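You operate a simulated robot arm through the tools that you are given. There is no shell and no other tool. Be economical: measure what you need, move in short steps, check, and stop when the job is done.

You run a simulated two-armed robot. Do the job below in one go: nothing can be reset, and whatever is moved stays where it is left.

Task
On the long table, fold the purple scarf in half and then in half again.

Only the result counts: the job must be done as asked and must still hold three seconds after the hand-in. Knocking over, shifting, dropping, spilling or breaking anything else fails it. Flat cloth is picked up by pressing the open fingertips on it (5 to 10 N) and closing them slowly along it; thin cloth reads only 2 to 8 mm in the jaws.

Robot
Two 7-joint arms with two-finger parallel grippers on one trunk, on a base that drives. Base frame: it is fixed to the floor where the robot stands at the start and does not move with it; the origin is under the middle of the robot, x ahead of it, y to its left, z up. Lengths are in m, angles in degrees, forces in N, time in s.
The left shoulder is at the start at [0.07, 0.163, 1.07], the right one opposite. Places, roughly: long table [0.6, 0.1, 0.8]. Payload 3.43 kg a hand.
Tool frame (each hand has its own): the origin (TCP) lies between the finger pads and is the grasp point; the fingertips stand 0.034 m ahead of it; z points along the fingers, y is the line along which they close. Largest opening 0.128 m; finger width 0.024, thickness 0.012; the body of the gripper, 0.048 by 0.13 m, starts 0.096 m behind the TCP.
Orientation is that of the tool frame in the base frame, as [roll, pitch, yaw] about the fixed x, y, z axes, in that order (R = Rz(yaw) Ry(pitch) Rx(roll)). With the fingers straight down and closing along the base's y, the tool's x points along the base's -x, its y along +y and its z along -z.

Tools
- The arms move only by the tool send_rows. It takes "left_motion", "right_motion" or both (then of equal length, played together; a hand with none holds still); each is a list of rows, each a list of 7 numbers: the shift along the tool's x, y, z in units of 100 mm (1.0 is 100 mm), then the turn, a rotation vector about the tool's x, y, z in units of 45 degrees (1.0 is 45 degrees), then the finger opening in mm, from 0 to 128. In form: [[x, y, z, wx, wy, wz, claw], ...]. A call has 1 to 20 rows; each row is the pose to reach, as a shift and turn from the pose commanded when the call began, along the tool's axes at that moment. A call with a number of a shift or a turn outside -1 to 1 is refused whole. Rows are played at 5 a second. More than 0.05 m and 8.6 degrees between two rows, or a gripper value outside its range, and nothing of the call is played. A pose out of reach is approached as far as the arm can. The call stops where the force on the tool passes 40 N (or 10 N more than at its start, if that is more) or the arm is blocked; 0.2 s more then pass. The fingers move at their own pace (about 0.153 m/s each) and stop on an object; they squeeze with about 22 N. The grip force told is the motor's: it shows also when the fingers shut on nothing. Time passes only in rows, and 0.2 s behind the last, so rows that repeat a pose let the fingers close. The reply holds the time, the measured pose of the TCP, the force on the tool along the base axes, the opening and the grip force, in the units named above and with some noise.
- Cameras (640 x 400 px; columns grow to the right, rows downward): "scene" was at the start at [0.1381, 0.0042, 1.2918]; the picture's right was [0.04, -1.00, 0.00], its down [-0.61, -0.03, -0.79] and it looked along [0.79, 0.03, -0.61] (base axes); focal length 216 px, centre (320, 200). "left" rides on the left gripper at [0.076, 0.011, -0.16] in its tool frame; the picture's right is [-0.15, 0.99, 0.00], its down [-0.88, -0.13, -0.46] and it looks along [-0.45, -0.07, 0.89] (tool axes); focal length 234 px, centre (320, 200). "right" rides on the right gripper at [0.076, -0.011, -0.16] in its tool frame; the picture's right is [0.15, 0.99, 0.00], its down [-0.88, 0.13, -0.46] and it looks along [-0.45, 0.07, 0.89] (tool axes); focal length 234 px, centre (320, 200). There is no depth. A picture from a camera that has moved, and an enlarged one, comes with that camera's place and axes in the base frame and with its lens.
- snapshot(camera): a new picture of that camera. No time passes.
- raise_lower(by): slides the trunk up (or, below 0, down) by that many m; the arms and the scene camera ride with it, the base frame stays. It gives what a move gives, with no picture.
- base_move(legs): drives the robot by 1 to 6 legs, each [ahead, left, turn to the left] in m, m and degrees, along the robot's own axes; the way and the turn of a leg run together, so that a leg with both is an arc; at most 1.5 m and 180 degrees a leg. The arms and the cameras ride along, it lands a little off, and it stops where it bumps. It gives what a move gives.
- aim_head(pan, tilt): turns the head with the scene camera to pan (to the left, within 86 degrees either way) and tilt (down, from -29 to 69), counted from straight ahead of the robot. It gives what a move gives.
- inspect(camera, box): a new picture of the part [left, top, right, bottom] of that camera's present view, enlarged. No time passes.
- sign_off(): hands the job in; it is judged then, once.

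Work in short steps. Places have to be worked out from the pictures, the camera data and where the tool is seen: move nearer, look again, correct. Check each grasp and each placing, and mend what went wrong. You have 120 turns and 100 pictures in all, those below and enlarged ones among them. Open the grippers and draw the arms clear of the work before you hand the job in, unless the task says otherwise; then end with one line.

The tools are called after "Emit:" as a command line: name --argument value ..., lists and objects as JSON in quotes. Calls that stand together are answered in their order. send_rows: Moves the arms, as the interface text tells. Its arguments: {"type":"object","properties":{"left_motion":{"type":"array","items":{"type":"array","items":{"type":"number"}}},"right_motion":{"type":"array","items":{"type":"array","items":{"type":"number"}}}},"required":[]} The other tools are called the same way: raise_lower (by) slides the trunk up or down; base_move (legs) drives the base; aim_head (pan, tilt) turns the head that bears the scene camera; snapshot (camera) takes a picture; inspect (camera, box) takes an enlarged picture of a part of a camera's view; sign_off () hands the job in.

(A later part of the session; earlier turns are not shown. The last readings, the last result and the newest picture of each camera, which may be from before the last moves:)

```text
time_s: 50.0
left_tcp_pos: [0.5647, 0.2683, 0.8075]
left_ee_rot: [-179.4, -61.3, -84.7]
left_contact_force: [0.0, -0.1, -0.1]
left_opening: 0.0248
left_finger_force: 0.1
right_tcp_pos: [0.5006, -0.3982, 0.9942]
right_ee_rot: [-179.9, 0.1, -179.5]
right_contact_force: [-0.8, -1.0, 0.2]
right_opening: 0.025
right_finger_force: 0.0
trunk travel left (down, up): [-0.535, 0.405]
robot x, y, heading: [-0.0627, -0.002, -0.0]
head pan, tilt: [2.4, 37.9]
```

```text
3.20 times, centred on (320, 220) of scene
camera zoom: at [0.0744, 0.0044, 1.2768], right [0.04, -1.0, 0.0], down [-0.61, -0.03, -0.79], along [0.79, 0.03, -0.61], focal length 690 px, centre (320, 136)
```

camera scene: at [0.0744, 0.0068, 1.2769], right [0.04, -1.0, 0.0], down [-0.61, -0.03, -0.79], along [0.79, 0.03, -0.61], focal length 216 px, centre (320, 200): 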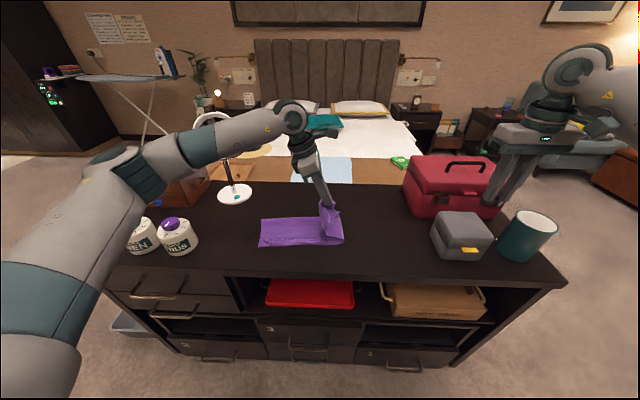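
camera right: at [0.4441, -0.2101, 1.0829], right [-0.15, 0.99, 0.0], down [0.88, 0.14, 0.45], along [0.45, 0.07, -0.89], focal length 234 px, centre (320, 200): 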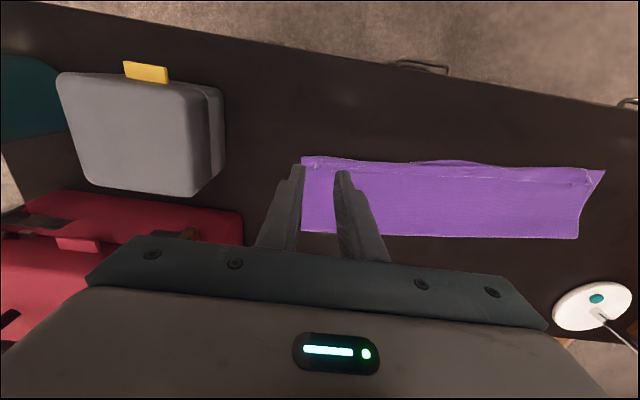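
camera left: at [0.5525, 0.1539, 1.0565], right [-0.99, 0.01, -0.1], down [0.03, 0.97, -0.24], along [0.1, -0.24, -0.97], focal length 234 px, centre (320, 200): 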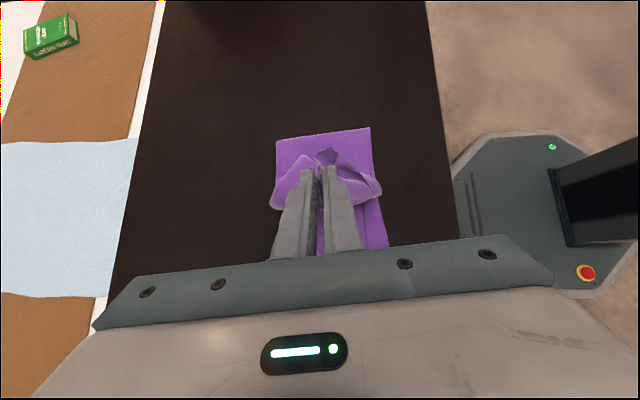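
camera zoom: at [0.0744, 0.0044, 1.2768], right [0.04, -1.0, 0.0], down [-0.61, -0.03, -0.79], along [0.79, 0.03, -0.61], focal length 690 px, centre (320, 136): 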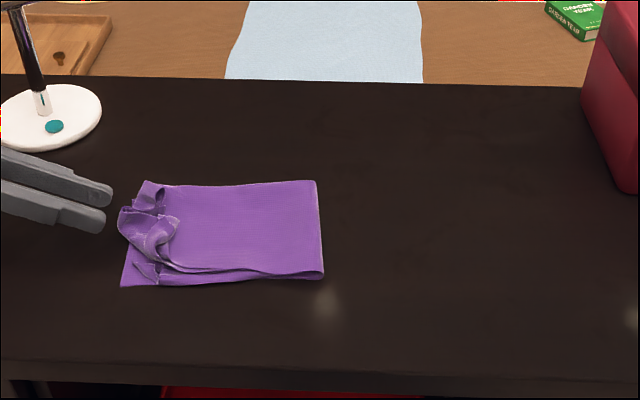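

Released; the middle landed at the left end but the corners are rumpled there. I lift and return the hand to vertical above it for a close look.

Emit:
send_rows --left_motion '[[0.3, 0, -0.2, 0, 0, 0, 30], [0.6, 0, -0.4, 0, -0.15, 0, 30], [0.9, 0, -0.5, 0, -0.33, 0, 30], [0.9, 0, -0.5, 0, -0.51, 0, 30], [0.9, 0, -0.5, 0, -0.69, 0, 30], [0.9, 0, -0.5, 0, -0.85, 0, 30], [0.9, 0, -0.5, 0, -1.0, 0, 30]]'

Emit:
send_rows --left_motion '[[0.15, 0, -0.05, 0, -0.12, 0, 30], [0.3, 0, -0.1, 0, -0.24, 0, 30], [0.45, 0, -0.15, 0, -0.36, 0, 30]]'

Emit:
inspect --camera "left" --box '[200, 40, 440, 200]'

Emit:
inspect --camera "scene" --box '[240, 190, 340, 260]'

```text
time_s: 51.6
left_tcp_pos: [0.5627, 0.2673, 0.9101]
left_ee_rot: [-179.6, -16.2, -84.1]
left_contact_force: [-0.2, 0.2, 0.1]
left_opening: 0.0302
left_finger_force: 0.0
right_tcp_pos: [0.5003, -0.3985, 0.9924]
right_ee_rot: [-179.9, 0.1, -179.6]
right_contact_force: [-0.8, -0.1, 1.0]
right_opening: 0.0251
right_finger_force: 0.0
trunk travel left (down, up): [-0.535, 0.405]
robot x, y, heading: [-0.0621, 0.002, 0.2]
head pan, tilt: [2.4, 37.9]
```

```text
time_s: 52.4
left_tcp_pos: [0.5677, 0.2285, 0.939]
left_ee_rot: [-179.5, 0.1, -83.8]
left_contact_force: [-0.6, 0.1, -0.1]
left_opening: 0.0299
left_finger_force: 0.2
right_tcp_pos: [0.5019, -0.4005, 0.9924]
right_ee_rot: [-179.9, 0.0, -179.6]
right_contact_force: [0.3, -0.3, -0.2]
right_opening: 0.0247
right_finger_force: 0.2
trunk travel left (down, up): [-0.535, 0.405]
robot x, y, heading: [-0.0644, -0.0026, 0.2]
head pan, tilt: [2.4, 37.9]
```

```text
2.50 times, centred on (320, 120) of left
camera zoom: at [0.5629, 0.1533, 1.0985], right [-1.0, 0.04, -0.01], down [0.03, 0.89, 0.46], along [0.02, 0.46, -0.89], focal length 585 px, centre (320, 400)
```

zoom: 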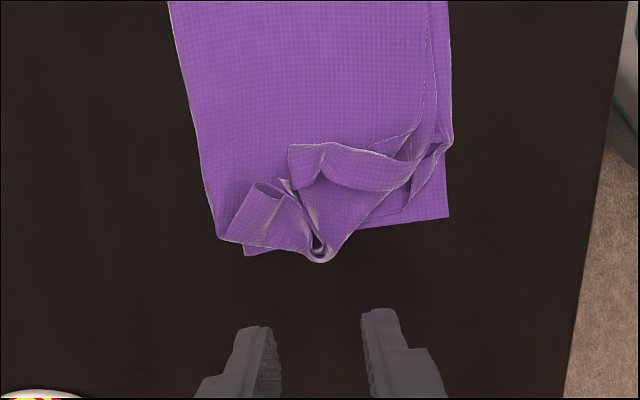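

```text
5.71 times, centred on (290, 225) of scene
camera zoom: at [0.0747, 0.0026, 1.2768], right [0.04, -1.0, 0.0], down [-0.61, -0.03, -0.79], along [0.79, 0.03, -0.61], focal length 1233 px, centre (491, 57)
```

zoom: 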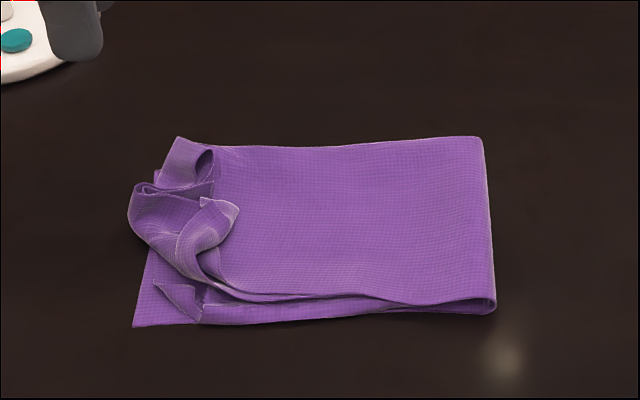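

Both corners of the top end are folded back diagonally. I'll unfold the near corner first: its tip is at about (0.58, 0.178) and must go to about (0.495, 0.216). I yaw the hand along that diagonal and hover closer.

Emit:
send_rows --left_motion '[[0.1, 0, 0.15, 0, 0, -0.16, 34], [0.2, -0.02, 0.3, 0, 0, -0.32, 34], [0.3, -0.04, 0.45, 0, 0, -0.48, 34], [0.4, -0.06, 0.6, 0, 0, -0.64, 34], [0.51, -0.07, 0.79, 0, 0, -0.78, 34]]'

Emit:
inspect --camera "left" --box '[200, 60, 440, 220]'

```text
time_s: 53.6
left_tcp_pos: [0.5794, 0.1787, 0.8584]
left_ee_rot: [-179.9, -0.3, -48.8]
left_contact_force: [-0.4, 0.4, 0.7]
left_opening: 0.034
left_finger_force: 0.0
right_tcp_pos: [0.5015, -0.3982, 0.9932]
right_ee_rot: [-179.9, 0.1, -179.5]
right_contact_force: [0.8, -0.2, 0.5]
right_opening: 0.0249
right_finger_force: 0.1
trunk travel left (down, up): [-0.535, 0.405]
robot x, y, heading: [-0.063, -0.0017, 0.1]
head pan, tilt: [2.4, 37.9]
```

```text
2.50 times, centred on (320, 140) of left
camera zoom: at [0.6198, 0.1162, 1.02], right [-0.84, -0.54, -0.01], down [-0.49, 0.75, 0.45], along [-0.24, 0.38, -0.89], focal length 585 px, centre (320, 350)
```

zoom: 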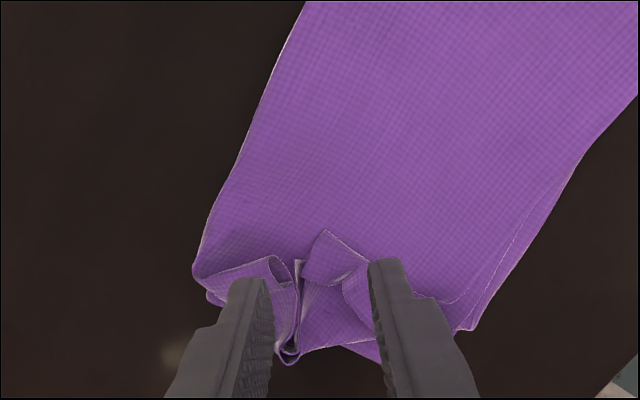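

The near corner tip is at (0.583, 0.173), just outward of the TCP. I shift 5 mm outward and descend with narrower fingers.

Emit:
send_rows --left_motion '[[0.05, 0.04, 0.2, 0, 0, 0, 28], [0.05, 0.04, 0.4, 0, 0, 0, 28], [0.05, 0.04, 0.5, 0, 0, 0, 28], [0.05, 0.04, 0.56, 0, 0, 0, 28]]'

Emit:
inspect --camera "left" --box '[220, 80, 440, 220]'

```text
time_s: 54.6
left_tcp_pos: [0.5804, 0.1733, 0.8029]
left_ee_rot: [-179.8, -0.4, -48.8]
left_contact_force: [0.3, 0.1, 0.8]
left_opening: 0.0278
left_finger_force: 0.1
right_tcp_pos: [0.5013, -0.3988, 0.9916]
right_ee_rot: [-180.0, 0.2, -179.6]
right_contact_force: [0.9, 0.1, 0.0]
right_opening: 0.0249
right_finger_force: 0.1
trunk travel left (down, up): [-0.535, 0.405]
robot x, y, heading: [-0.0634, -0.0005, -0.3]
head pan, tilt: [2.4, 37.9]
```

```text
2.86 times, centred on (330, 150) of left
camera zoom: at [0.6204, 0.11, 0.9639], right [-0.84, -0.54, -0.01], down [-0.48, 0.75, 0.45], along [-0.24, 0.38, -0.89], focal length 669 px, centre (291, 343)
```

zoom: 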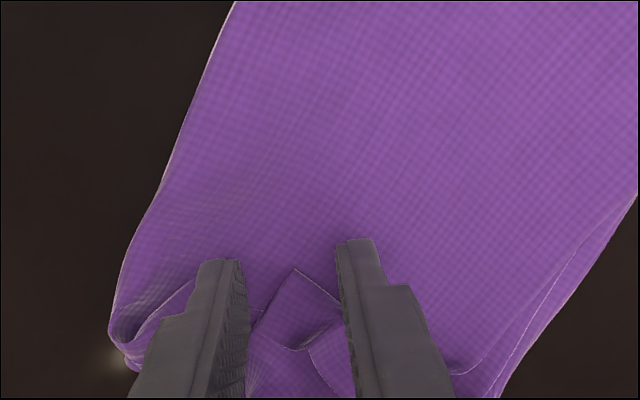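

The corner lies between the fingers, with a bit more overlap than wanted. I shift 8 mm outward, lower to touch, and close.

Emit:
send_rows --left_motion '[[0.08, 0, 0, 0, 0, 0, 28], [0.08, 0, 0.03, 0, 0, 0, 28], [0.08, 0, 0.05, 0, 0, 0, 28], [0.08, 0, 0.06, 0, 0, 0, 28]]'

```text
time_s: 55.6
left_tcp_pos: [0.5851, 0.167, 0.7966]
left_ee_rot: [-179.6, -0.3, -48.8]
left_contact_force: [-0.3, -0.2, 1.2]
left_opening: 0.0282
left_finger_force: 0.1
right_tcp_pos: [0.5004, -0.398, 0.9939]
right_ee_rot: [-180.0, 0.1, -179.6]
right_contact_force: [-0.1, -0.3, 0.1]
right_opening: 0.0251
right_finger_force: 0.0
trunk travel left (down, up): [-0.535, 0.405]
robot x, y, heading: [-0.0618, 0.0006, -0.3]
head pan, tilt: [2.4, 37.9]
```

Barely touching, which suits taking only the flap. I close and lift slightly.

Emit:
send_rows --left_motion '[[0, 0, 0.005, 0, 0, 0, 24], [0, 0, 0.005, 0, 0, 0, 20], [0, 0, 0.005, 0, 0, 0, 16], [0, 0, 0.005, 0, 0, 0, 12], [0, 0, 0.005, 0, 0, 0, 8], [0, 0, 0.005, 0, 0, 0, 4], [0, 0, 0.005, 0, 0, 0, 0], [0, 0, 0.005, 0, 0, 0, 0], [0, 0, 0, 0, 0, 0, 0], [-0.05, 0, -0.2, 0, 0, 0, 0]]'

Emit:
inspect --camera "left" --box '[200, 80, 440, 230]'

Emit:
inspect --camera "scene" --box '[240, 190, 340, 260]'

```text
time_s: 57.8
left_tcp_pos: [0.5818, 0.1699, 0.8181]
left_ee_rot: [-179.8, -0.5, -49.0]
left_contact_force: [0.3, 1.0, -0.3]
left_opening: 0.0019
left_finger_force: 21.7
right_tcp_pos: [0.4995, -0.3987, 0.9935]
right_ee_rot: [-179.9, 0.1, -179.6]
right_contact_force: [1.3, -0.4, -0.2]
right_opening: 0.0252
right_finger_force: 0.0
trunk travel left (down, up): [-0.535, 0.405]
robot x, y, heading: [-0.0656, 0.0008, -0.1]
head pan, tilt: [2.4, 37.9]
```

```text
2.67 times, centred on (320, 155) of left
camera zoom: at [0.6221, 0.1078, 0.9789], right [-0.84, -0.54, -0.01], down [-0.48, 0.75, 0.45], along [-0.24, 0.38, -0.89], focal length 624 px, centre (320, 320)
```

zoom: 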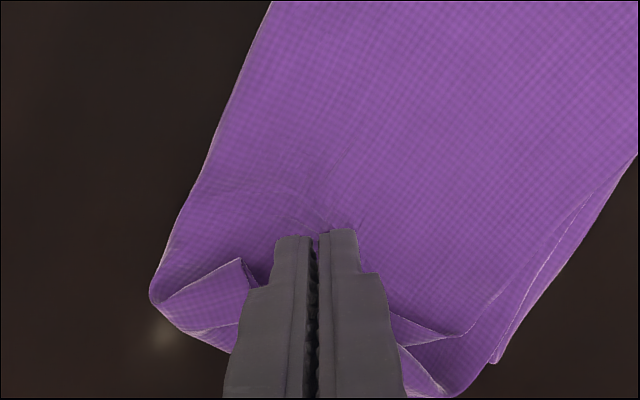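

```text
5.71 times, centred on (290, 225) of scene
camera zoom: at [0.0738, 0.004, 1.2769], right [0.04, -1.0, 0.0], down [-0.61, -0.03, -0.79], along [0.79, 0.03, -0.61], focal length 1233 px, centre (491, 57)
```

zoom: 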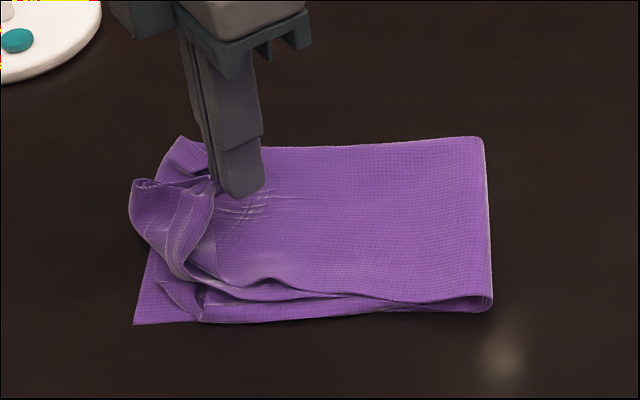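

I need to see what is actually held, so I lift another 2 cm.

Emit:
send_rows --left_motion '[[-0.05, 0, -0.2, 0, 0, 0, 0]]'

Emit:
inspect --camera "scene" --box '[240, 190, 340, 260]'

```text
time_s: 58.2
left_tcp_pos: [0.5786, 0.1738, 0.8374]
left_ee_rot: [-179.7, -0.4, -48.9]
left_contact_force: [0.5, 0.0, -0.3]
left_opening: 0.0017
left_finger_force: 22.3
right_tcp_pos: [0.5003, -0.3989, 0.9938]
right_ee_rot: [-180.0, 0.1, -179.6]
right_contact_force: [0.7, -0.1, 0.9]
right_opening: 0.025
right_finger_force: 0.0
trunk travel left (down, up): [-0.535, 0.405]
robot x, y, heading: [-0.0607, -0.0009, 0.1]
head pan, tilt: [2.4, 37.9]
```

```text
5.71 times, centred on (290, 225) of scene
camera zoom: at [0.0736, 0.004, 1.2769], right [0.04, -1.0, 0.0], down [-0.61, -0.03, -0.79], along [0.79, 0.03, -0.61], focal length 1233 px, centre (491, 57)
```

zoom: 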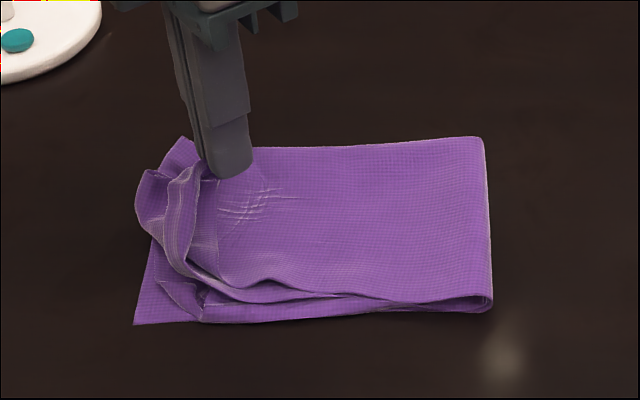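

That pinch took the body layer rather than the flap. I lower, open, and rise to look again.

Emit:
send_rows --left_motion '[[0.1, 0, 0.2, 0, 0, 0, 0], [0.1, 0, 0.38, 0, 0, 0, 0], [0.1, 0, 0.38, 0, 0, 0, 10], [0.1, 0, 0.38, 0, 0, 0, 30], [0.1, 0, 0.1, 0, 0, 0, 30], [0.1, 0, -0.3, 0, 0, 0, 30], [0.1, 0, -0.7, 0, 0, 0, 30]]'

Emit:
inspect --camera "left" --box '[200, 60, 440, 220]'

Emit:
inspect --camera "scene" --box '[240, 190, 340, 260]'

```text
time_s: 59.8
left_tcp_pos: [0.5834, 0.1667, 0.9071]
left_ee_rot: [-179.6, -0.2, -48.9]
left_contact_force: [0.4, -0.9, 0.3]
left_opening: 0.0299
left_finger_force: 0.1
right_tcp_pos: [0.4993, -0.3983, 0.9926]
right_ee_rot: [-179.9, 0.1, -179.7]
right_contact_force: [-0.1, -0.3, 0.2]
right_opening: 0.0252
right_finger_force: 0.2
trunk travel left (down, up): [-0.535, 0.405]
robot x, y, heading: [-0.0636, 0.007, -0.0]
head pan, tilt: [2.4, 37.9]
```

```text
2.50 times, centred on (320, 140) of left
camera zoom: at [0.6239, 0.1047, 1.0683], right [-0.84, -0.54, -0.01], down [-0.48, 0.75, 0.45], along [-0.24, 0.38, -0.89], focal length 585 px, centre (320, 350)
```

zoom: 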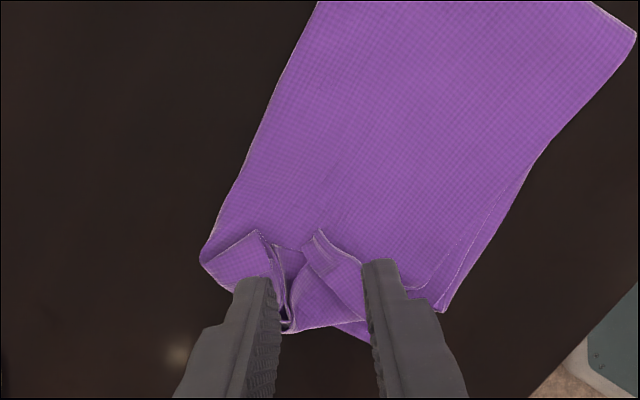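

```text
5.71 times, centred on (290, 225) of scene
camera zoom: at [0.0739, 0.0036, 1.2768], right [0.04, -1.0, 0.0], down [-0.61, -0.03, -0.79], along [0.79, 0.03, -0.61], focal length 1233 px, centre (491, 57)
```

zoom: 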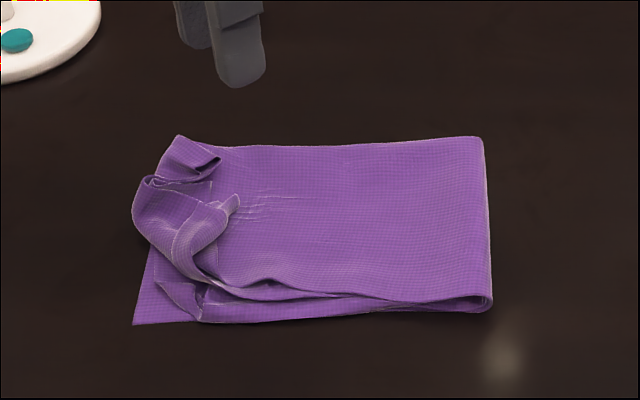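

The corner itself is a little raised now. I retry with the pads 1 cm further onto the flap, and stay slightly above the body layer.

Emit:
send_rows --left_motion '[[-0.1, 0, 0.4, 0, 0, 0, 26], [-0.1, 0, 0.8, 0, 0, 0, 26], [-0.1, 0, 1.0, 0, 0, 0, 26]]'

Emit:
send_rows --left_motion '[[0, 0, 0.06, 0, 0, 0, 26], [0, 0, 0.06, 0, 0, 0, 20], [0, 0, 0.06, 0, 0, 0, 15], [0, 0, 0.06, 0, 0, 0, 10], [0, 0, 0.06, 0, 0, 0, 5], [0, 0, 0.06, 0, 0, 0, 0], [0, 0, 0.06, 0, 0, 0, 0], [0, 0, 0.06, 0, 0, 0, 0], [-0.05, 0, -0.15, 0, 0, 0, 0], [-0.1, 0, -0.35, 0, 0, 0, 0]]'

Emit:
inspect --camera "left" --box '[200, 60, 440, 220]'

Emit:
inspect --camera "scene" --box '[240, 190, 340, 260]'

```text
time_s: 60.6
left_tcp_pos: [0.5797, 0.1745, 0.8058]
left_ee_rot: [-179.8, -0.4, -48.9]
left_contact_force: [-0.1, -0.9, 0.1]
left_opening: 0.0262
left_finger_force: 0.1
right_tcp_pos: [0.501, -0.3982, 0.9926]
right_ee_rot: [-179.9, 0.1, -179.6]
right_contact_force: [0.2, -0.6, 0.1]
right_opening: 0.0249
right_finger_force: 0.1
trunk travel left (down, up): [-0.535, 0.405]
robot x, y, heading: [-0.0655, -0.001, -0.2]
head pan, tilt: [2.4, 37.9]
```

```text
time_s: 62.8
left_tcp_pos: [0.5709, 0.183, 0.8421]
left_ee_rot: [-179.9, -0.3, -48.9]
left_contact_force: [-0.5, -0.1, -1.0]
left_opening: 0.0019
left_finger_force: 21.9
right_tcp_pos: [0.4996, -0.3994, 0.9936]
right_ee_rot: [-179.9, 0.1, -179.7]
right_contact_force: [-0.2, 0.2, -0.2]
right_opening: 0.025
right_finger_force: 0.0
trunk travel left (down, up): [-0.535, 0.405]
robot x, y, heading: [-0.0692, 0.0027, 0.0]
head pan, tilt: [2.4, 37.9]
```

```text
2.50 times, centred on (320, 140) of left
camera zoom: at [0.6115, 0.12, 1.0029], right [-0.84, -0.54, -0.01], down [-0.48, 0.75, 0.45], along [-0.24, 0.38, -0.89], focal length 585 px, centre (320, 350)
```

zoom: 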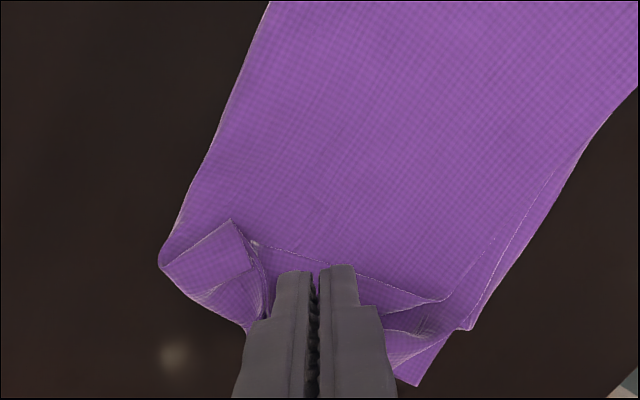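

```text
5.71 times, centred on (290, 225) of scene
camera zoom: at [0.0743, 0.004, 1.2768], right [0.04, -1.0, 0.0], down [-0.61, -0.03, -0.79], along [0.79, 0.03, -0.61], focal length 1233 px, centre (491, 57)
```

zoom: 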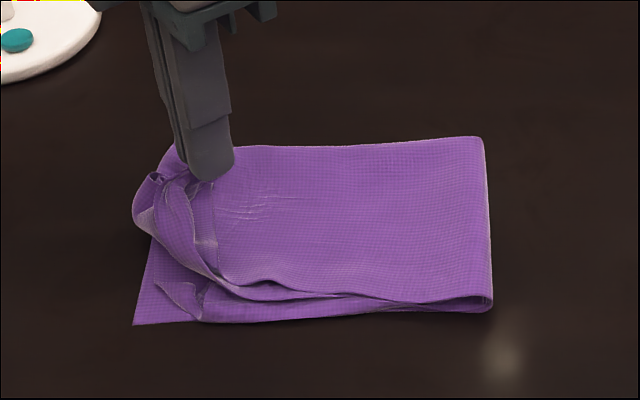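

The corner flap alone is now lifted while the body stays flat. I carry it outward to the lower layer's near-left corner with a 45° tilt.

Emit:
send_rows --left_motion '[[-0.15, 0.06, -0.05, 0, 0.17, 0, 0], [-0.3, 0.12, -0.05, 0, 0.34, 0, 0], [-0.45, 0.18, 0.0, 0, 0.51, 0, 0], [-0.6, 0.24, 0.08, 0, 0.68, 0, 0], [-0.76, 0.3, 0.2, 0, 0.85, 0, 0], [-0.91, 0.35, 0.36, 0, 1.0, 0, 0]]'

Emit:
inspect --camera "scene" --box '[240, 190, 340, 260]'

Emit:
inspect --camera "left" --box '[200, 60, 440, 220]'

```text
time_s: 64.2
left_tcp_pos: [0.4835, 0.2282, 0.8061]
left_ee_rot: [-179.5, -45.6, -49.1]
left_contact_force: [0.1, 1.5, 0.6]
left_opening: 0.002
left_finger_force: 22.3
right_tcp_pos: [0.4997, -0.3971, 0.9951]
right_ee_rot: [-179.7, 0.1, -179.6]
right_contact_force: [0.2, 0.0, -0.2]
right_opening: 0.0248
right_finger_force: 0.1
trunk travel left (down, up): [-0.535, 0.405]
robot x, y, heading: [-0.0627, -0.0003, -0.1]
head pan, tilt: [2.4, 37.9]
```

```text
5.71 times, centred on (290, 225) of scene
camera zoom: at [0.0736, 0.0049, 1.277], right [0.04, -1.0, 0.0], down [-0.61, -0.03, -0.79], along [0.79, 0.03, -0.61], focal length 1233 px, centre (491, 57)
```

zoom: 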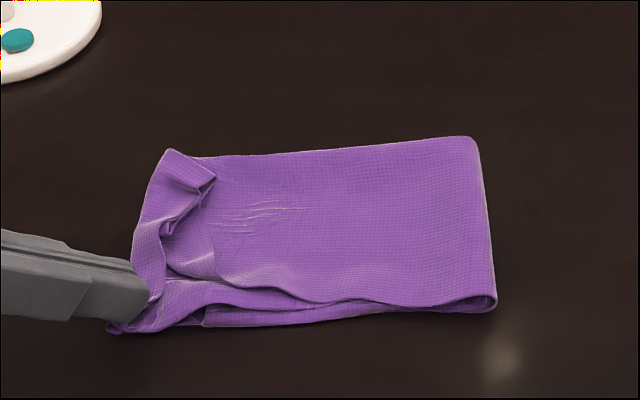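

```text
2.50 times, centred on (320, 140) of left
camera zoom: at [0.4356, 0.2673, 0.9727], right [-0.81, -0.57, -0.11], down [-0.52, 0.8, -0.31], along [0.26, -0.19, -0.94], focal length 585 px, centre (320, 350)
```

zoom: 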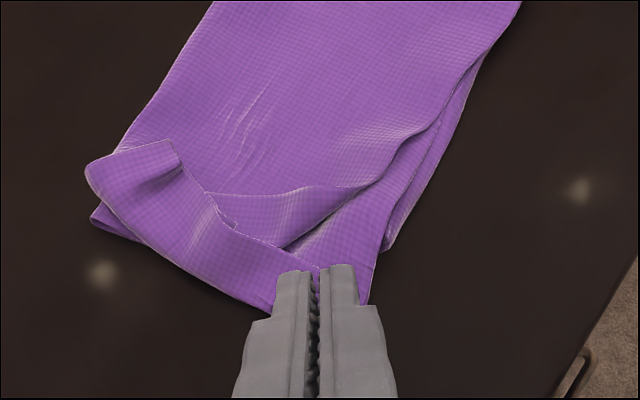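

The outer layer's near corner is laid out at the target. I lower slightly and release, then rise and look.

Emit:
send_rows --left_motion '[[-0.06, 0, 0.06, 0, 0, 0, 0], [-0.06, 0, 0.06, 0, 0, 0, 4], [-0.08, 0, 0.0, 0, 0, 0, 7], [-0.1, 0, -0.1, 0, 0, 0, 12], [-0.1, 0, -0.3, 0, 0, 0, 20], [0.1, 0, -0.7, 0, 0, 0, 25], [0.4, 0, -1.0, 0, -0.15, 0, 25], [0.7, 0, -1.0, 0, -0.33, 0, 25], [0.9, 0, -1.0, 0, -0.5, 0, 25], [0.95, 0, -0.9, 0, -0.67, 0, 25], [1.0, 0, -0.8, 0, -0.85, 0, 25], [1.0, 0, -0.7, 0, -1.0, 0, 25]]'

Emit:
inspect --camera "left" --box '[200, 40, 440, 200]'

Emit:
inspect --camera "scene" --box '[240, 190, 340, 260]'

```text
time_s: 66.8
left_tcp_pos: [0.4984, 0.2124, 0.926]
left_ee_rot: [-179.7, -0.3, -48.9]
left_contact_force: [0.2, -0.6, -0.5]
left_opening: 0.0248
left_finger_force: 0.0
right_tcp_pos: [0.5006, -0.399, 0.9923]
right_ee_rot: [-179.9, 0.1, -179.7]
right_contact_force: [0.6, -0.3, -0.6]
right_opening: 0.0252
right_finger_force: 0.0
trunk travel left (down, up): [-0.535, 0.405]
robot x, y, heading: [-0.0641, 0.0018, 0.1]
head pan, tilt: [2.4, 37.9]
```

```text
2.50 times, centred on (320, 120) of left
camera zoom: at [0.5398, 0.1489, 1.0864], right [-0.84, -0.54, -0.01], down [-0.48, 0.75, 0.45], along [-0.24, 0.38, -0.89], focal length 585 px, centre (320, 400)
```

zoom: 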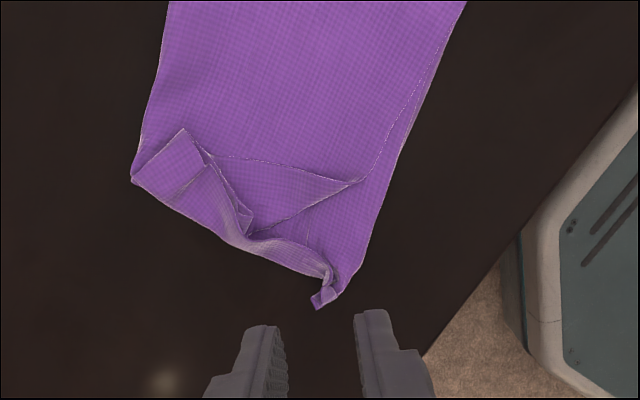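

```text
5.71 times, centred on (290, 225) of scene
camera zoom: at [0.0747, 0.0034, 1.2768], right [0.04, -1.0, 0.0], down [-0.61, -0.03, -0.79], along [0.79, 0.03, -0.61], focal length 1233 px, centre (491, 57)
```

zoom: 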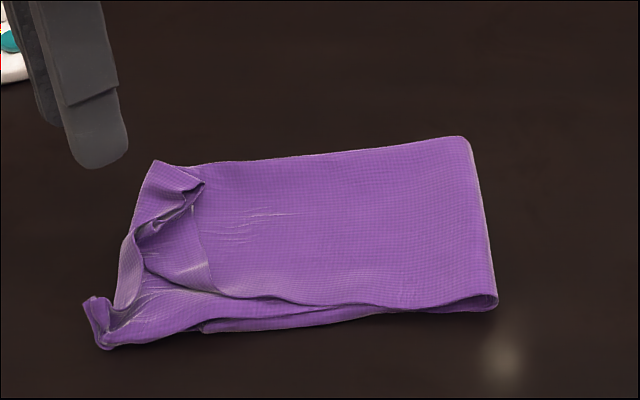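

Remaining: the far corner flap (tip ≈ (0.590, 0.194)) and the other layer's near corner (≈ (0.572, 0.196)). I take the far flap first: hover, then look.

Emit:
send_rows --left_motion '[[0.25, -0.2, 0.2, 0, 0, 0.1, 26], [0.5, -0.4, 0.45, 0, 0, 0.2, 26], [0.7, -0.58, 0.7, 0, 0, 0.2, 26], [0.7, -0.58, 0.9, 0, 0, 0.2, 26]]'

Emit:
inspect --camera "left" --box '[200, 60, 440, 220]'

```text
time_s: 67.8
left_tcp_pos: [0.5903, 0.1975, 0.8368]
left_ee_rot: [-179.7, -0.3, -57.9]
left_contact_force: [0.4, 0.2, 0.4]
left_opening: 0.0259
left_finger_force: 0.0
right_tcp_pos: [0.5006, -0.3984, 0.9927]
right_ee_rot: [-179.9, 0.1, -179.6]
right_contact_force: [0.4, -1.0, -0.2]
right_opening: 0.0249
right_finger_force: 0.1
trunk travel left (down, up): [-0.535, 0.405]
robot x, y, heading: [-0.0669, 0.0005, 0.2]
head pan, tilt: [2.4, 37.9]
```

```text
2.50 times, centred on (320, 140) of left
camera zoom: at [0.6194, 0.1286, 0.9966], right [-0.92, -0.4, -0.01], down [-0.36, 0.82, 0.45], along [-0.18, 0.42, -0.89], focal length 585 px, centre (320, 350)
```

zoom: 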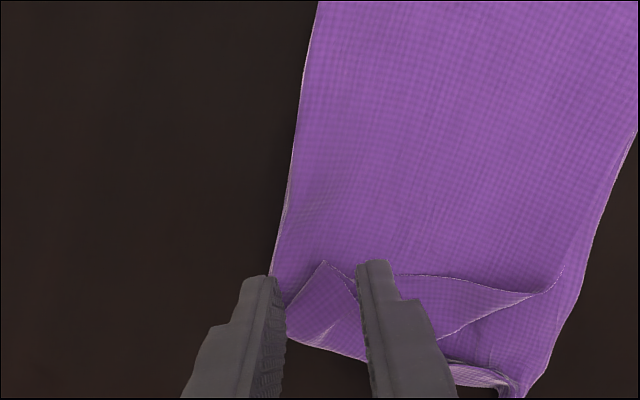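

The far corner tip sits centered between the fingers. I lower to just above the body layer, close, and lift.

Emit:
send_rows --left_motion '[[0, 0, 0.2, 0, 0, 0, 26], [-0.03, 0, 0.35, 0, 0, 0, 26], [-0.03, 0, 0.36, 0, 0, 0, 20], [-0.03, 0, 0.36, 0, 0, 0, 15], [-0.03, 0, 0.36, 0, 0, 0, 10], [-0.03, 0, 0.36, 0, 0, 0, 5], [-0.03, 0, 0.36, 0, 0, 0, 0], [-0.03, 0, 0.36, 0, 0, 0, 0], [-0.03, 0, 0.36, 0, 0, 0, 0], [-0.1, 0, 0.15, 0, 0, 0, 0], [-0.15, 0, 0.0, 0, 0, 0, 0]]'

Emit:
inspect --camera "left" --box '[200, 60, 440, 220]'

```text
time_s: 70.2
left_tcp_pos: [0.58, 0.2105, 0.8366]
left_ee_rot: [-179.7, -0.2, -57.9]
left_contact_force: [0.6, 0.6, 0.0]
left_opening: 0.0016
left_finger_force: 21.7
right_tcp_pos: [0.5003, -0.3981, 0.9934]
right_ee_rot: [180.0, 0.1, -179.6]
right_contact_force: [0.3, -1.0, 0.1]
right_opening: 0.0251
right_finger_force: 0.2
trunk travel left (down, up): [-0.535, 0.405]
robot x, y, heading: [-0.0654, -0.0014, 0.0]
head pan, tilt: [2.4, 37.9]
```

```text
2.50 times, centred on (320, 140) of left
camera zoom: at [0.6104, 0.1413, 0.9978], right [-0.92, -0.4, -0.01], down [-0.36, 0.82, 0.45], along [-0.18, 0.42, -0.89], focal length 585 px, centre (320, 350)
```

zoom: 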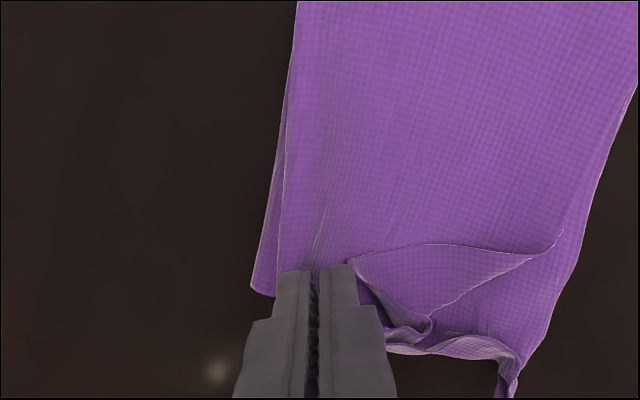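

The far flap has opened. I lay it at the lower layer's far-left corner (≈ (0.597, 0.237)) with a tilt, then release.

Emit:
send_rows --left_motion '[[-0.05, -0.04, -0.05, 0, 0.17, 0, 0], [-0.1, -0.08, 0, 0, 0.34, 0, 0], [-0.15, -0.12, 0.1, 0, 0.51, 0, 0], [-0.2, -0.16, 0.18, 0, 0.68, 0, 0], [-0.25, -0.2, 0.27, 0, 0.85, 0, 0], [-0.3, -0.24, 0.37, 0, 1.0, 0, 0]]'

Emit:
inspect --camera "left" --box '[200, 60, 440, 220]'

```text
time_s: 71.6
left_tcp_pos: [0.5863, 0.2488, 0.7992]
left_ee_rot: [-179.6, -45.4, -58.2]
left_contact_force: [-0.3, 0.3, 1.1]
left_opening: 0.002
left_finger_force: 20.9
right_tcp_pos: [0.4999, -0.3977, 0.9933]
right_ee_rot: [-179.8, 0.1, -179.6]
right_contact_force: [-0.6, -0.3, -0.3]
right_opening: 0.0251
right_finger_force: 0.0
trunk travel left (down, up): [-0.535, 0.405]
robot x, y, heading: [-0.0617, -0.0027, -0.1]
head pan, tilt: [2.4, 37.9]
```

```text
2.50 times, centred on (320, 140) of left
camera zoom: at [0.5439, 0.2944, 0.9664], right [-0.89, -0.44, -0.11], down [-0.39, 0.87, -0.31], along [0.23, -0.23, -0.95], focal length 585 px, centre (320, 350)
```

zoom: 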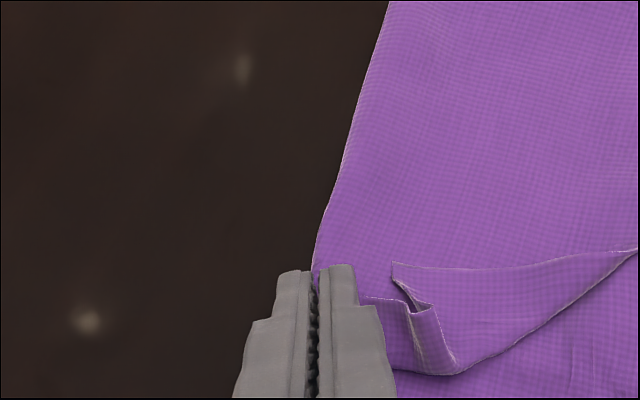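

The far corner is laid. I release, back off, and hover to view the remaining near flap.

Emit:
send_rows --left_motion '[[0, 0, 0, 0, 0, 0, 4], [-0.03, 0, -0.05, 0, 0, 0, 7], [-0.05, 0, -0.15, 0, 0, 0, 12], [-0.05, 0, -0.3, 0, 0, 0, 20], [0.1, 0, -0.7, 0, 0, 0, 25], [0.4, 0, -1.0, 0, -0.15, 0, 25], [0.7, 0, -1.0, 0, -0.33, 0, 25], [0.9, 0, -1.0, 0, -0.5, 0, 25], [0.95, 0, -0.9, 0, -0.67, 0, 25], [1.0, 0, -0.8, 0, -0.85, 0, 25], [1.0, 0, -0.7, 0, -1.0, 0, 25]]'

Emit:
snapshot --camera "left"

Emit:
inspect --camera "scene" --box '[240, 190, 340, 260]'

```text
time_s: 74.0
left_tcp_pos: [0.5977, 0.2299, 0.9191]
left_ee_rot: [-179.6, -0.1, -57.7]
left_contact_force: [0.4, -0.1, 0.1]
left_opening: 0.0249
left_finger_force: 0.1
right_tcp_pos: [0.5021, -0.3992, 0.992]
right_ee_rot: [-179.8, 0.1, -179.6]
right_contact_force: [0.9, 0.0, 0.4]
right_opening: 0.0251
right_finger_force: 0.1
trunk travel left (down, up): [-0.535, 0.405]
robot x, y, heading: [-0.0634, 0.0024, -0.0]
head pan, tilt: [2.4, 37.9]
```

```text
22 pictures are left
camera left: at [0.627, 0.1609, 1.0799], right [-0.92, -0.4, -0.01], down [-0.36, 0.81, 0.45], along [-0.18, 0.42, -0.89], focal length 234 px, centre (320, 200)
```

left: 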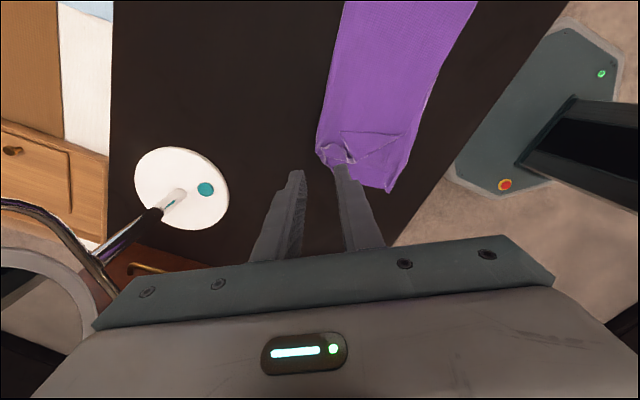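

```text
5.71 times, centred on (290, 225) of scene
camera zoom: at [0.0751, 0.0033, 1.2767], right [0.04, -1.0, 0.0], down [-0.61, -0.03, -0.79], along [0.79, 0.03, -0.61], focal length 1233 px, centre (491, 57)
```

zoom: 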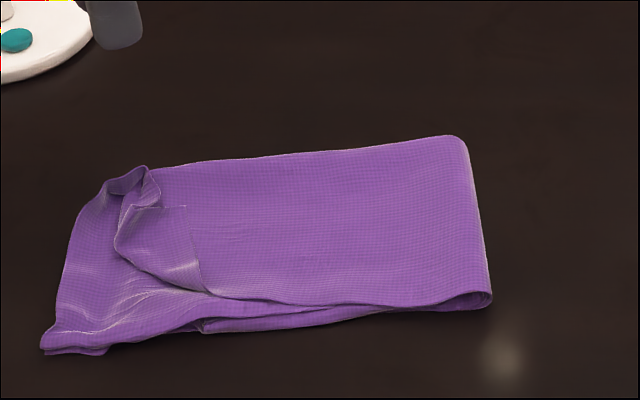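

Only the top layer's near flap remains folded; its corner is at about (0.569, 0.202) and the flap extends toward −x. I yaw to about −20° and hover over it.

Emit:
send_rows --left_motion '[[0.03, 0.1, 0.2, 0, 0, -0.17, 26], [0.06, 0.2, 0.4, 0, 0, -0.34, 26], [0.09, 0.3, 0.6, 0, 0, -0.51, 26], [0.12, 0.38, 0.7, 0, 0, -0.68, 26], [0.12, 0.38, 0.8, 0, 0, -0.84, 26]]'

Emit:
inspect --camera "left" --box '[200, 60, 440, 220]'

```text
time_s: 75.2
left_tcp_pos: [0.5704, 0.1994, 0.8391]
left_ee_rot: [-179.9, -0.4, -20.1]
left_contact_force: [0.7, 0.7, -0.1]
left_opening: 0.026
left_finger_force: 0.0
right_tcp_pos: [0.5008, -0.3989, 0.9926]
right_ee_rot: [-179.9, 0.1, -179.5]
right_contact_force: [-0.3, 0.6, 0.1]
right_opening: 0.0251
right_finger_force: 0.0
trunk travel left (down, up): [-0.535, 0.405]
robot x, y, heading: [-0.0662, 0.0011, 0.2]
head pan, tilt: [2.4, 37.9]
```

```text
2.50 times, centred on (320, 140) of left
camera zoom: at [0.6381, 0.1648, 1.0], right [-0.48, -0.88, 0.0], down [-0.79, 0.42, 0.45], along [-0.39, 0.22, -0.89], focal length 585 px, centre (320, 350)
```

zoom: 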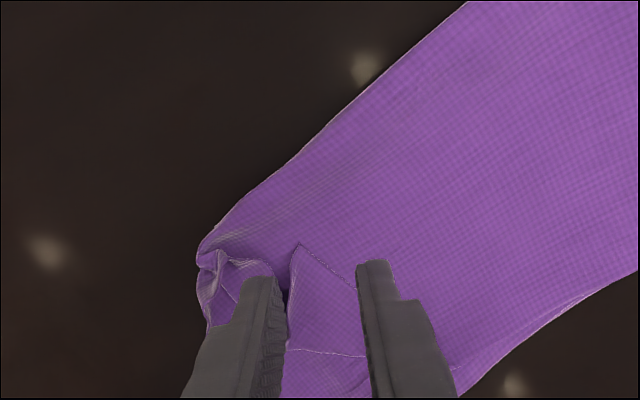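

The flap's corner is at about (0.585, 0.206). I shift to it, lower to just above the body, close, and lift.

Emit:
send_rows --left_motion '[[0.07, -0.07, 0.15, 0, 0, 0, 26], [0.07, -0.07, 0.3, 0, 0, 0, 26], [0.07, -0.07, 0.37, 0, 0, 0, 26], [0.07, -0.07, 0.37, 0, 0, 0, 20], [0.07, -0.07, 0.37, 0, 0, 0, 15], [0.07, -0.07, 0.37, 0, 0, 0, 10], [0.07, -0.07, 0.37, 0, 0, 0, 5], [0.07, -0.07, 0.37, 0, 0, 0, 0], [0.07, -0.07, 0.37, 0, 0, 0, 0], [0.07, -0.07, 0.37, 0, 0, 0, 0], [0, -0.07, 0.15, 0, 0, 0, 0], [-0.05, -0.07, 0, 0, 0, 0, 0]]'

Emit:
inspect --camera "left" --box '[200, 60, 440, 220]'

```text
time_s: 77.8
left_tcp_pos: [0.5693, 0.2068, 0.8389]
left_ee_rot: [180.0, -0.4, -20.1]
left_contact_force: [-0.3, 0.4, 0.7]
left_opening: 0.0011
left_finger_force: 22.2
right_tcp_pos: [0.5008, -0.3982, 0.9938]
right_ee_rot: [-179.9, 0.1, -179.6]
right_contact_force: [-0.1, -0.2, -0.5]
right_opening: 0.0249
right_finger_force: 0.1
trunk travel left (down, up): [-0.535, 0.405]
robot x, y, heading: [-0.0618, -0.0004, -0.1]
head pan, tilt: [2.4, 37.9]
```

```text
2.50 times, centred on (320, 140) of left
camera zoom: at [0.6353, 0.1725, 0.9999], right [-0.48, -0.88, 0.0], down [-0.78, 0.43, 0.45], along [-0.39, 0.22, -0.89], focal length 585 px, centre (320, 350)
```

zoom: 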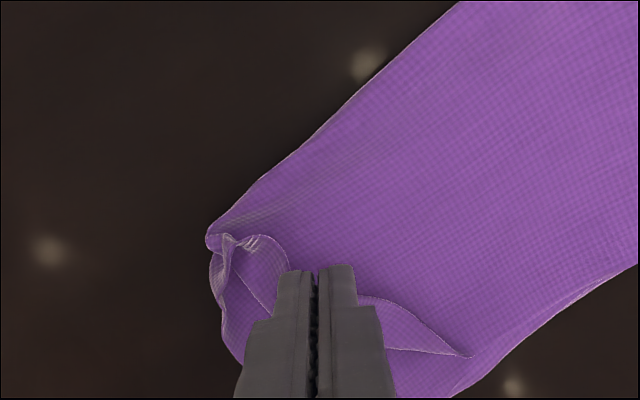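

The flap is held and rising. I carry it outward along −tool x to the near-left corner with tilt.

Emit:
send_rows --left_motion '[[-0.14, 0, -0.03, 0, 0.17, 0, 0], [-0.28, 0, -0.03, 0, 0.34, 0, 0], [-0.42, 0, 0.0, 0, 0.51, 0, 0], [-0.58, 0, 0.08, 0, 0.68, 0, 0], [-0.73, 0, 0.2, 0, 0.85, 0, 0], [-0.88, 0, 0.34, 0, 1.0, 0, 0]]'

Emit:
inspect --camera "scene" --box '[230, 185, 340, 260]'

```text
time_s: 79.2
left_tcp_pos: [0.487, 0.238, 0.8054]
left_ee_rot: [-179.9, -45.7, -20.2]
left_contact_force: [0.5, -0.3, 0.5]
left_opening: 0.0012
left_finger_force: 21.8
right_tcp_pos: [0.5006, -0.3988, 0.9947]
right_ee_rot: [-179.8, 0.1, -179.5]
right_contact_force: [0.0, 0.8, 0.1]
right_opening: 0.0251
right_finger_force: 0.0
trunk travel left (down, up): [-0.535, 0.405]
robot x, y, heading: [-0.0638, -0.0016, -0.1]
head pan, tilt: [2.4, 37.9]
```

```text
5.33 times, centred on (285, 222) of scene
camera zoom: at [0.0736, 0.0048, 1.277], right [0.04, -1.0, 0.0], down [-0.61, -0.03, -0.79], along [0.79, 0.03, -0.61], focal length 1150 px, centre (507, 80)
```

zoom: 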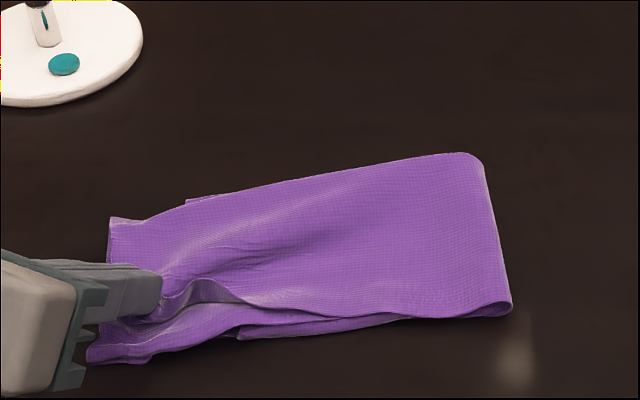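

Nearly flat. I pull about 1 cm further, lower, and release.

Emit:
send_rows --left_motion '[[-0.07, 0, -0.07, 0, 0, 0, 0], [-0.13, 0, -0.03, 0, 0, 0, 0], [-0.13, 0, -0.03, 0, 0, 0, 4], [-0.15, 0, -0.1, 0, 0, 0, 8], [-0.15, 0, -0.3, 0, 0, 0, 16], [0.1, 0, -0.7, 0, 0, 0, 25], [0.4, 0, -1.0, 0, -0.15, 0, 25], [0.7, 0, -1.0, 0, -0.33, 0, 25], [0.9, 0, -1.0, 0, -0.5, 0, 25], [0.95, 0, -0.9, 0, -0.67, 0, 25], [1.0, 0, -0.8, 0, -0.85, 0, 25], [1.0, 0, -0.7, 0, -1.0, 0, 25]]'

Emit:
inspect --camera "scene" --box '[230, 185, 340, 260]'

Emit:
snapshot --camera "left"

```text
time_s: 81.8
left_tcp_pos: [0.505, 0.2317, 0.9246]
left_ee_rot: [-179.9, -0.3, -20.1]
left_contact_force: [0.5, -0.4, 0.4]
left_opening: 0.0251
left_finger_force: 0.0
left hand out of reach, approached as far as the arm can: row 6
right_tcp_pos: [0.5005, -0.3991, 0.9926]
right_ee_rot: [-179.9, 0.2, -179.5]
right_contact_force: [-0.3, -0.9, -0.2]
right_opening: 0.0251
right_finger_force: 0.2
trunk travel left (down, up): [-0.535, 0.405]
robot x, y, heading: [-0.0624, -0.0025, -0.1]
head pan, tilt: [2.4, 37.9]
```

```text
5.33 times, centred on (285, 222) of scene
camera zoom: at [0.075, 0.0036, 1.2767], right [0.04, -1.0, 0.0], down [-0.61, -0.03, -0.79], along [0.79, 0.03, -0.61], focal length 1150 px, centre (507, 80)
```

zoom: 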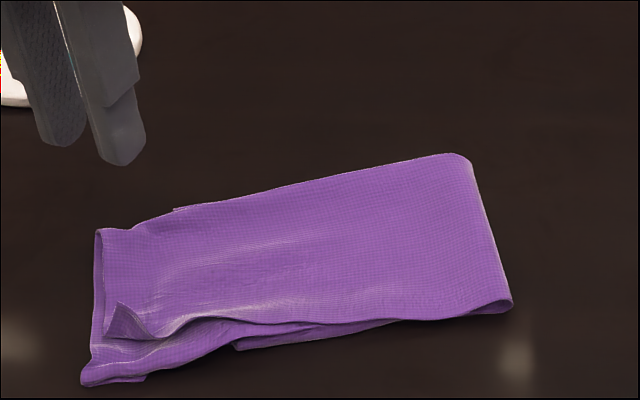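

```text
16 pictures are left
camera left: at [0.5726, 0.1959, 1.0856], right [-0.48, -0.88, 0.0], down [-0.78, 0.42, 0.45], along [-0.4, 0.22, -0.89], focal length 234 px, centre (320, 200)
```

left: 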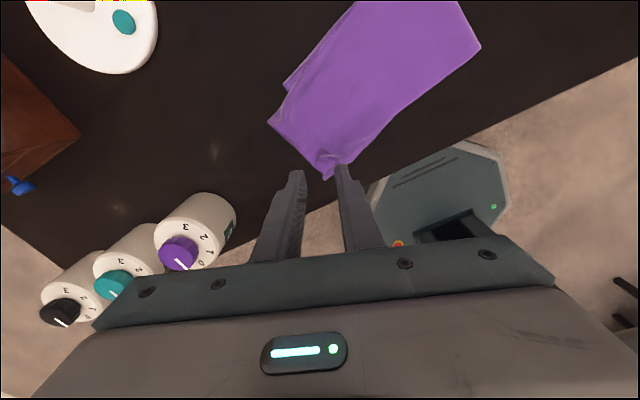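

The second fold is flat now, but the top half overhangs the lower by about 4 cm to the left. I'll try sliding the top layer back: fingers spread wide across it near the fold edge, light press, drag to the right.

Emit:
send_rows --left_motion '[[0.15, 0.15, 0, 0, 0, 0.15, 60], [0.3, 0.3, 0, 0, 0, 0.3, 100], [0.45, 0.45, 0, 0, 0, 0.45, 100], [0.6, 0.6, 0, 0, 0, 0.6, 100]]'

Emit:
send_rows --left_motion '[[0.2, 0.06, 0.15, 0, 0, 0.15, 100], [0.4, 0.12, 0.35, 0, 0, 0.3, 100], [0.6, 0.18, 0.55, 0, 0, 0.45, 100], [0.8, 0.25, 0.8, 0, 0, 0.62, 100], [0.8, 0.25, 0.99, 0, 0, 0.62, 100]]'

Emit:
snapshot --camera "left"

```text
time_s: 82.8
left_tcp_pos: [0.5418, 0.153, 0.9249]
left_ee_rot: [-179.7, -0.3, -47.1]
left_contact_force: [-0.3, -0.9, -0.3]
left_opening: 0.1
left_finger_force: 0.0
right_tcp_pos: [0.5011, -0.4001, 0.9928]
right_ee_rot: [-179.9, 0.1, -179.5]
right_contact_force: [-0.1, -0.1, -0.2]
right_opening: 0.0251
right_finger_force: 0.2
trunk travel left (down, up): [-0.535, 0.405]
robot x, y, heading: [-0.0649, 0.0012, 0.1]
head pan, tilt: [2.4, 37.9]
```

```text
time_s: 84.0
left_tcp_pos: [0.5778, 0.0785, 0.8255]
left_ee_rot: [-179.7, -0.2, -75.1]
left_contact_force: [-0.9, 0.1, -0.6]
left_opening: 0.0999
left_finger_force: 0.1
right_tcp_pos: [0.5004, -0.3982, 0.9931]
right_ee_rot: [-179.8, 0.1, -179.5]
right_contact_force: [-1.2, -0.4, 0.1]
right_opening: 0.0248
right_finger_force: 0.1
trunk travel left (down, up): [-0.535, 0.405]
robot x, y, heading: [-0.0632, -0.0021, 0.1]
head pan, tilt: [2.4, 37.9]
```

```text
15 pictures are left
camera left: at [0.5855, 0.0048, 0.9866], right [-0.99, -0.11, -0.01], down [-0.1, 0.89, 0.45], along [-0.05, 0.45, -0.89], focal length 234 px, centre (320, 200)
```

left: 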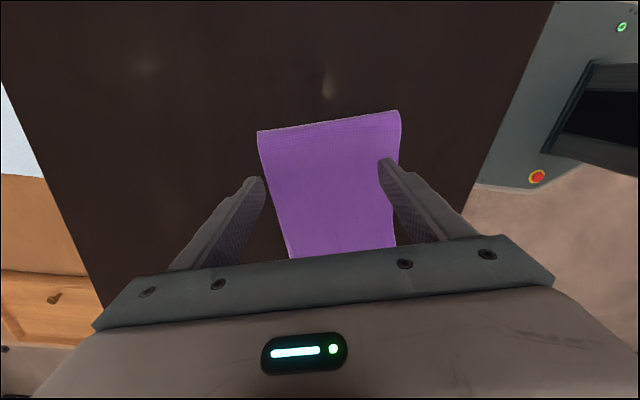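

The fingers nearly match the width. I narrow to 80 mm, descend, and press lightly.

Emit:
send_rows --left_motion '[[0, 0.05, 0.1, 0, 0, 0, 80], [0, 0.05, 0.2, 0, 0, 0, 80], [0, 0.05, 0.28, 0, 0, 0, 80], [0, 0.05, 0.32, 0, 0, 0, 80], [0, 0.05, 0.32, 0, 0, 0, 80]]'

```text
time_s: 85.2
left_tcp_pos: [0.5745, 0.0766, 0.797]
left_ee_rot: [-179.4, -0.3, -75.0]
left_contact_force: [1.3, 0.9, 17.9]
left_opening: 0.0793
left_finger_force: 0.1
right_tcp_pos: [0.5002, -0.3981, 0.994]
right_ee_rot: [-179.9, 0.2, -179.6]
right_contact_force: [0.8, -1.0, 0.5]
right_opening: 0.0248
right_finger_force: 0.1
trunk travel left (down, up): [-0.535, 0.405]
robot x, y, heading: [-0.0668, -0.0004, 0.0]
head pan, tilt: [2.4, 37.9]
```

18 N is a bit much; I ease off slightly and drag about 3.5 cm to the right along the strip.

Emit:
send_rows --left_motion '[[0, 0, -0.02, 0, 0, 0, 80], [0.07, 0, -0.02, 0, 0, 0, 80], [0.14, 0, -0.02, 0, 0, 0, 80], [0.21, 0, -0.02, 0, 0, 0, 80], [0.28, 0, -0.02, 0, 0, 0, 80], [0.35, 0, -0.02, 0, 0, 0, 80]]'

Emit:
inspect --camera "scene" --box '[230, 185, 340, 260]'

```text
time_s: 86.6
left_tcp_pos: [0.5824, 0.0429, 0.7974]
left_ee_rot: [-179.5, -0.2, -74.9]
left_contact_force: [-1.0, 2.1, 8.2]
left_opening: 0.0797
left_finger_force: 0.0
right_tcp_pos: [0.4997, -0.3984, 0.9948]
right_ee_rot: [-180.0, 0.0, -179.6]
right_contact_force: [-0.1, 0.7, 0.1]
right_opening: 0.0251
right_finger_force: 0.1
trunk travel left (down, up): [-0.535, 0.405]
robot x, y, heading: [-0.0676, 0.0032, 0.0]
head pan, tilt: [2.4, 37.9]
```

```text
5.33 times, centred on (285, 222) of scene
camera zoom: at [0.0737, 0.0039, 1.2769], right [0.04, -1.0, 0.0], down [-0.61, -0.03, -0.79], along [0.79, 0.03, -0.61], focal length 1150 px, centre (507, 80)
```

zoom: 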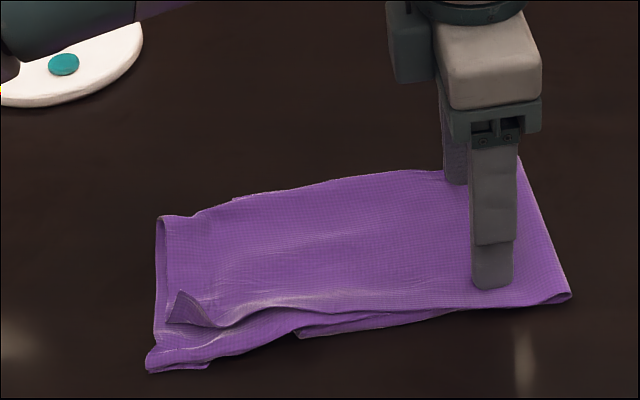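

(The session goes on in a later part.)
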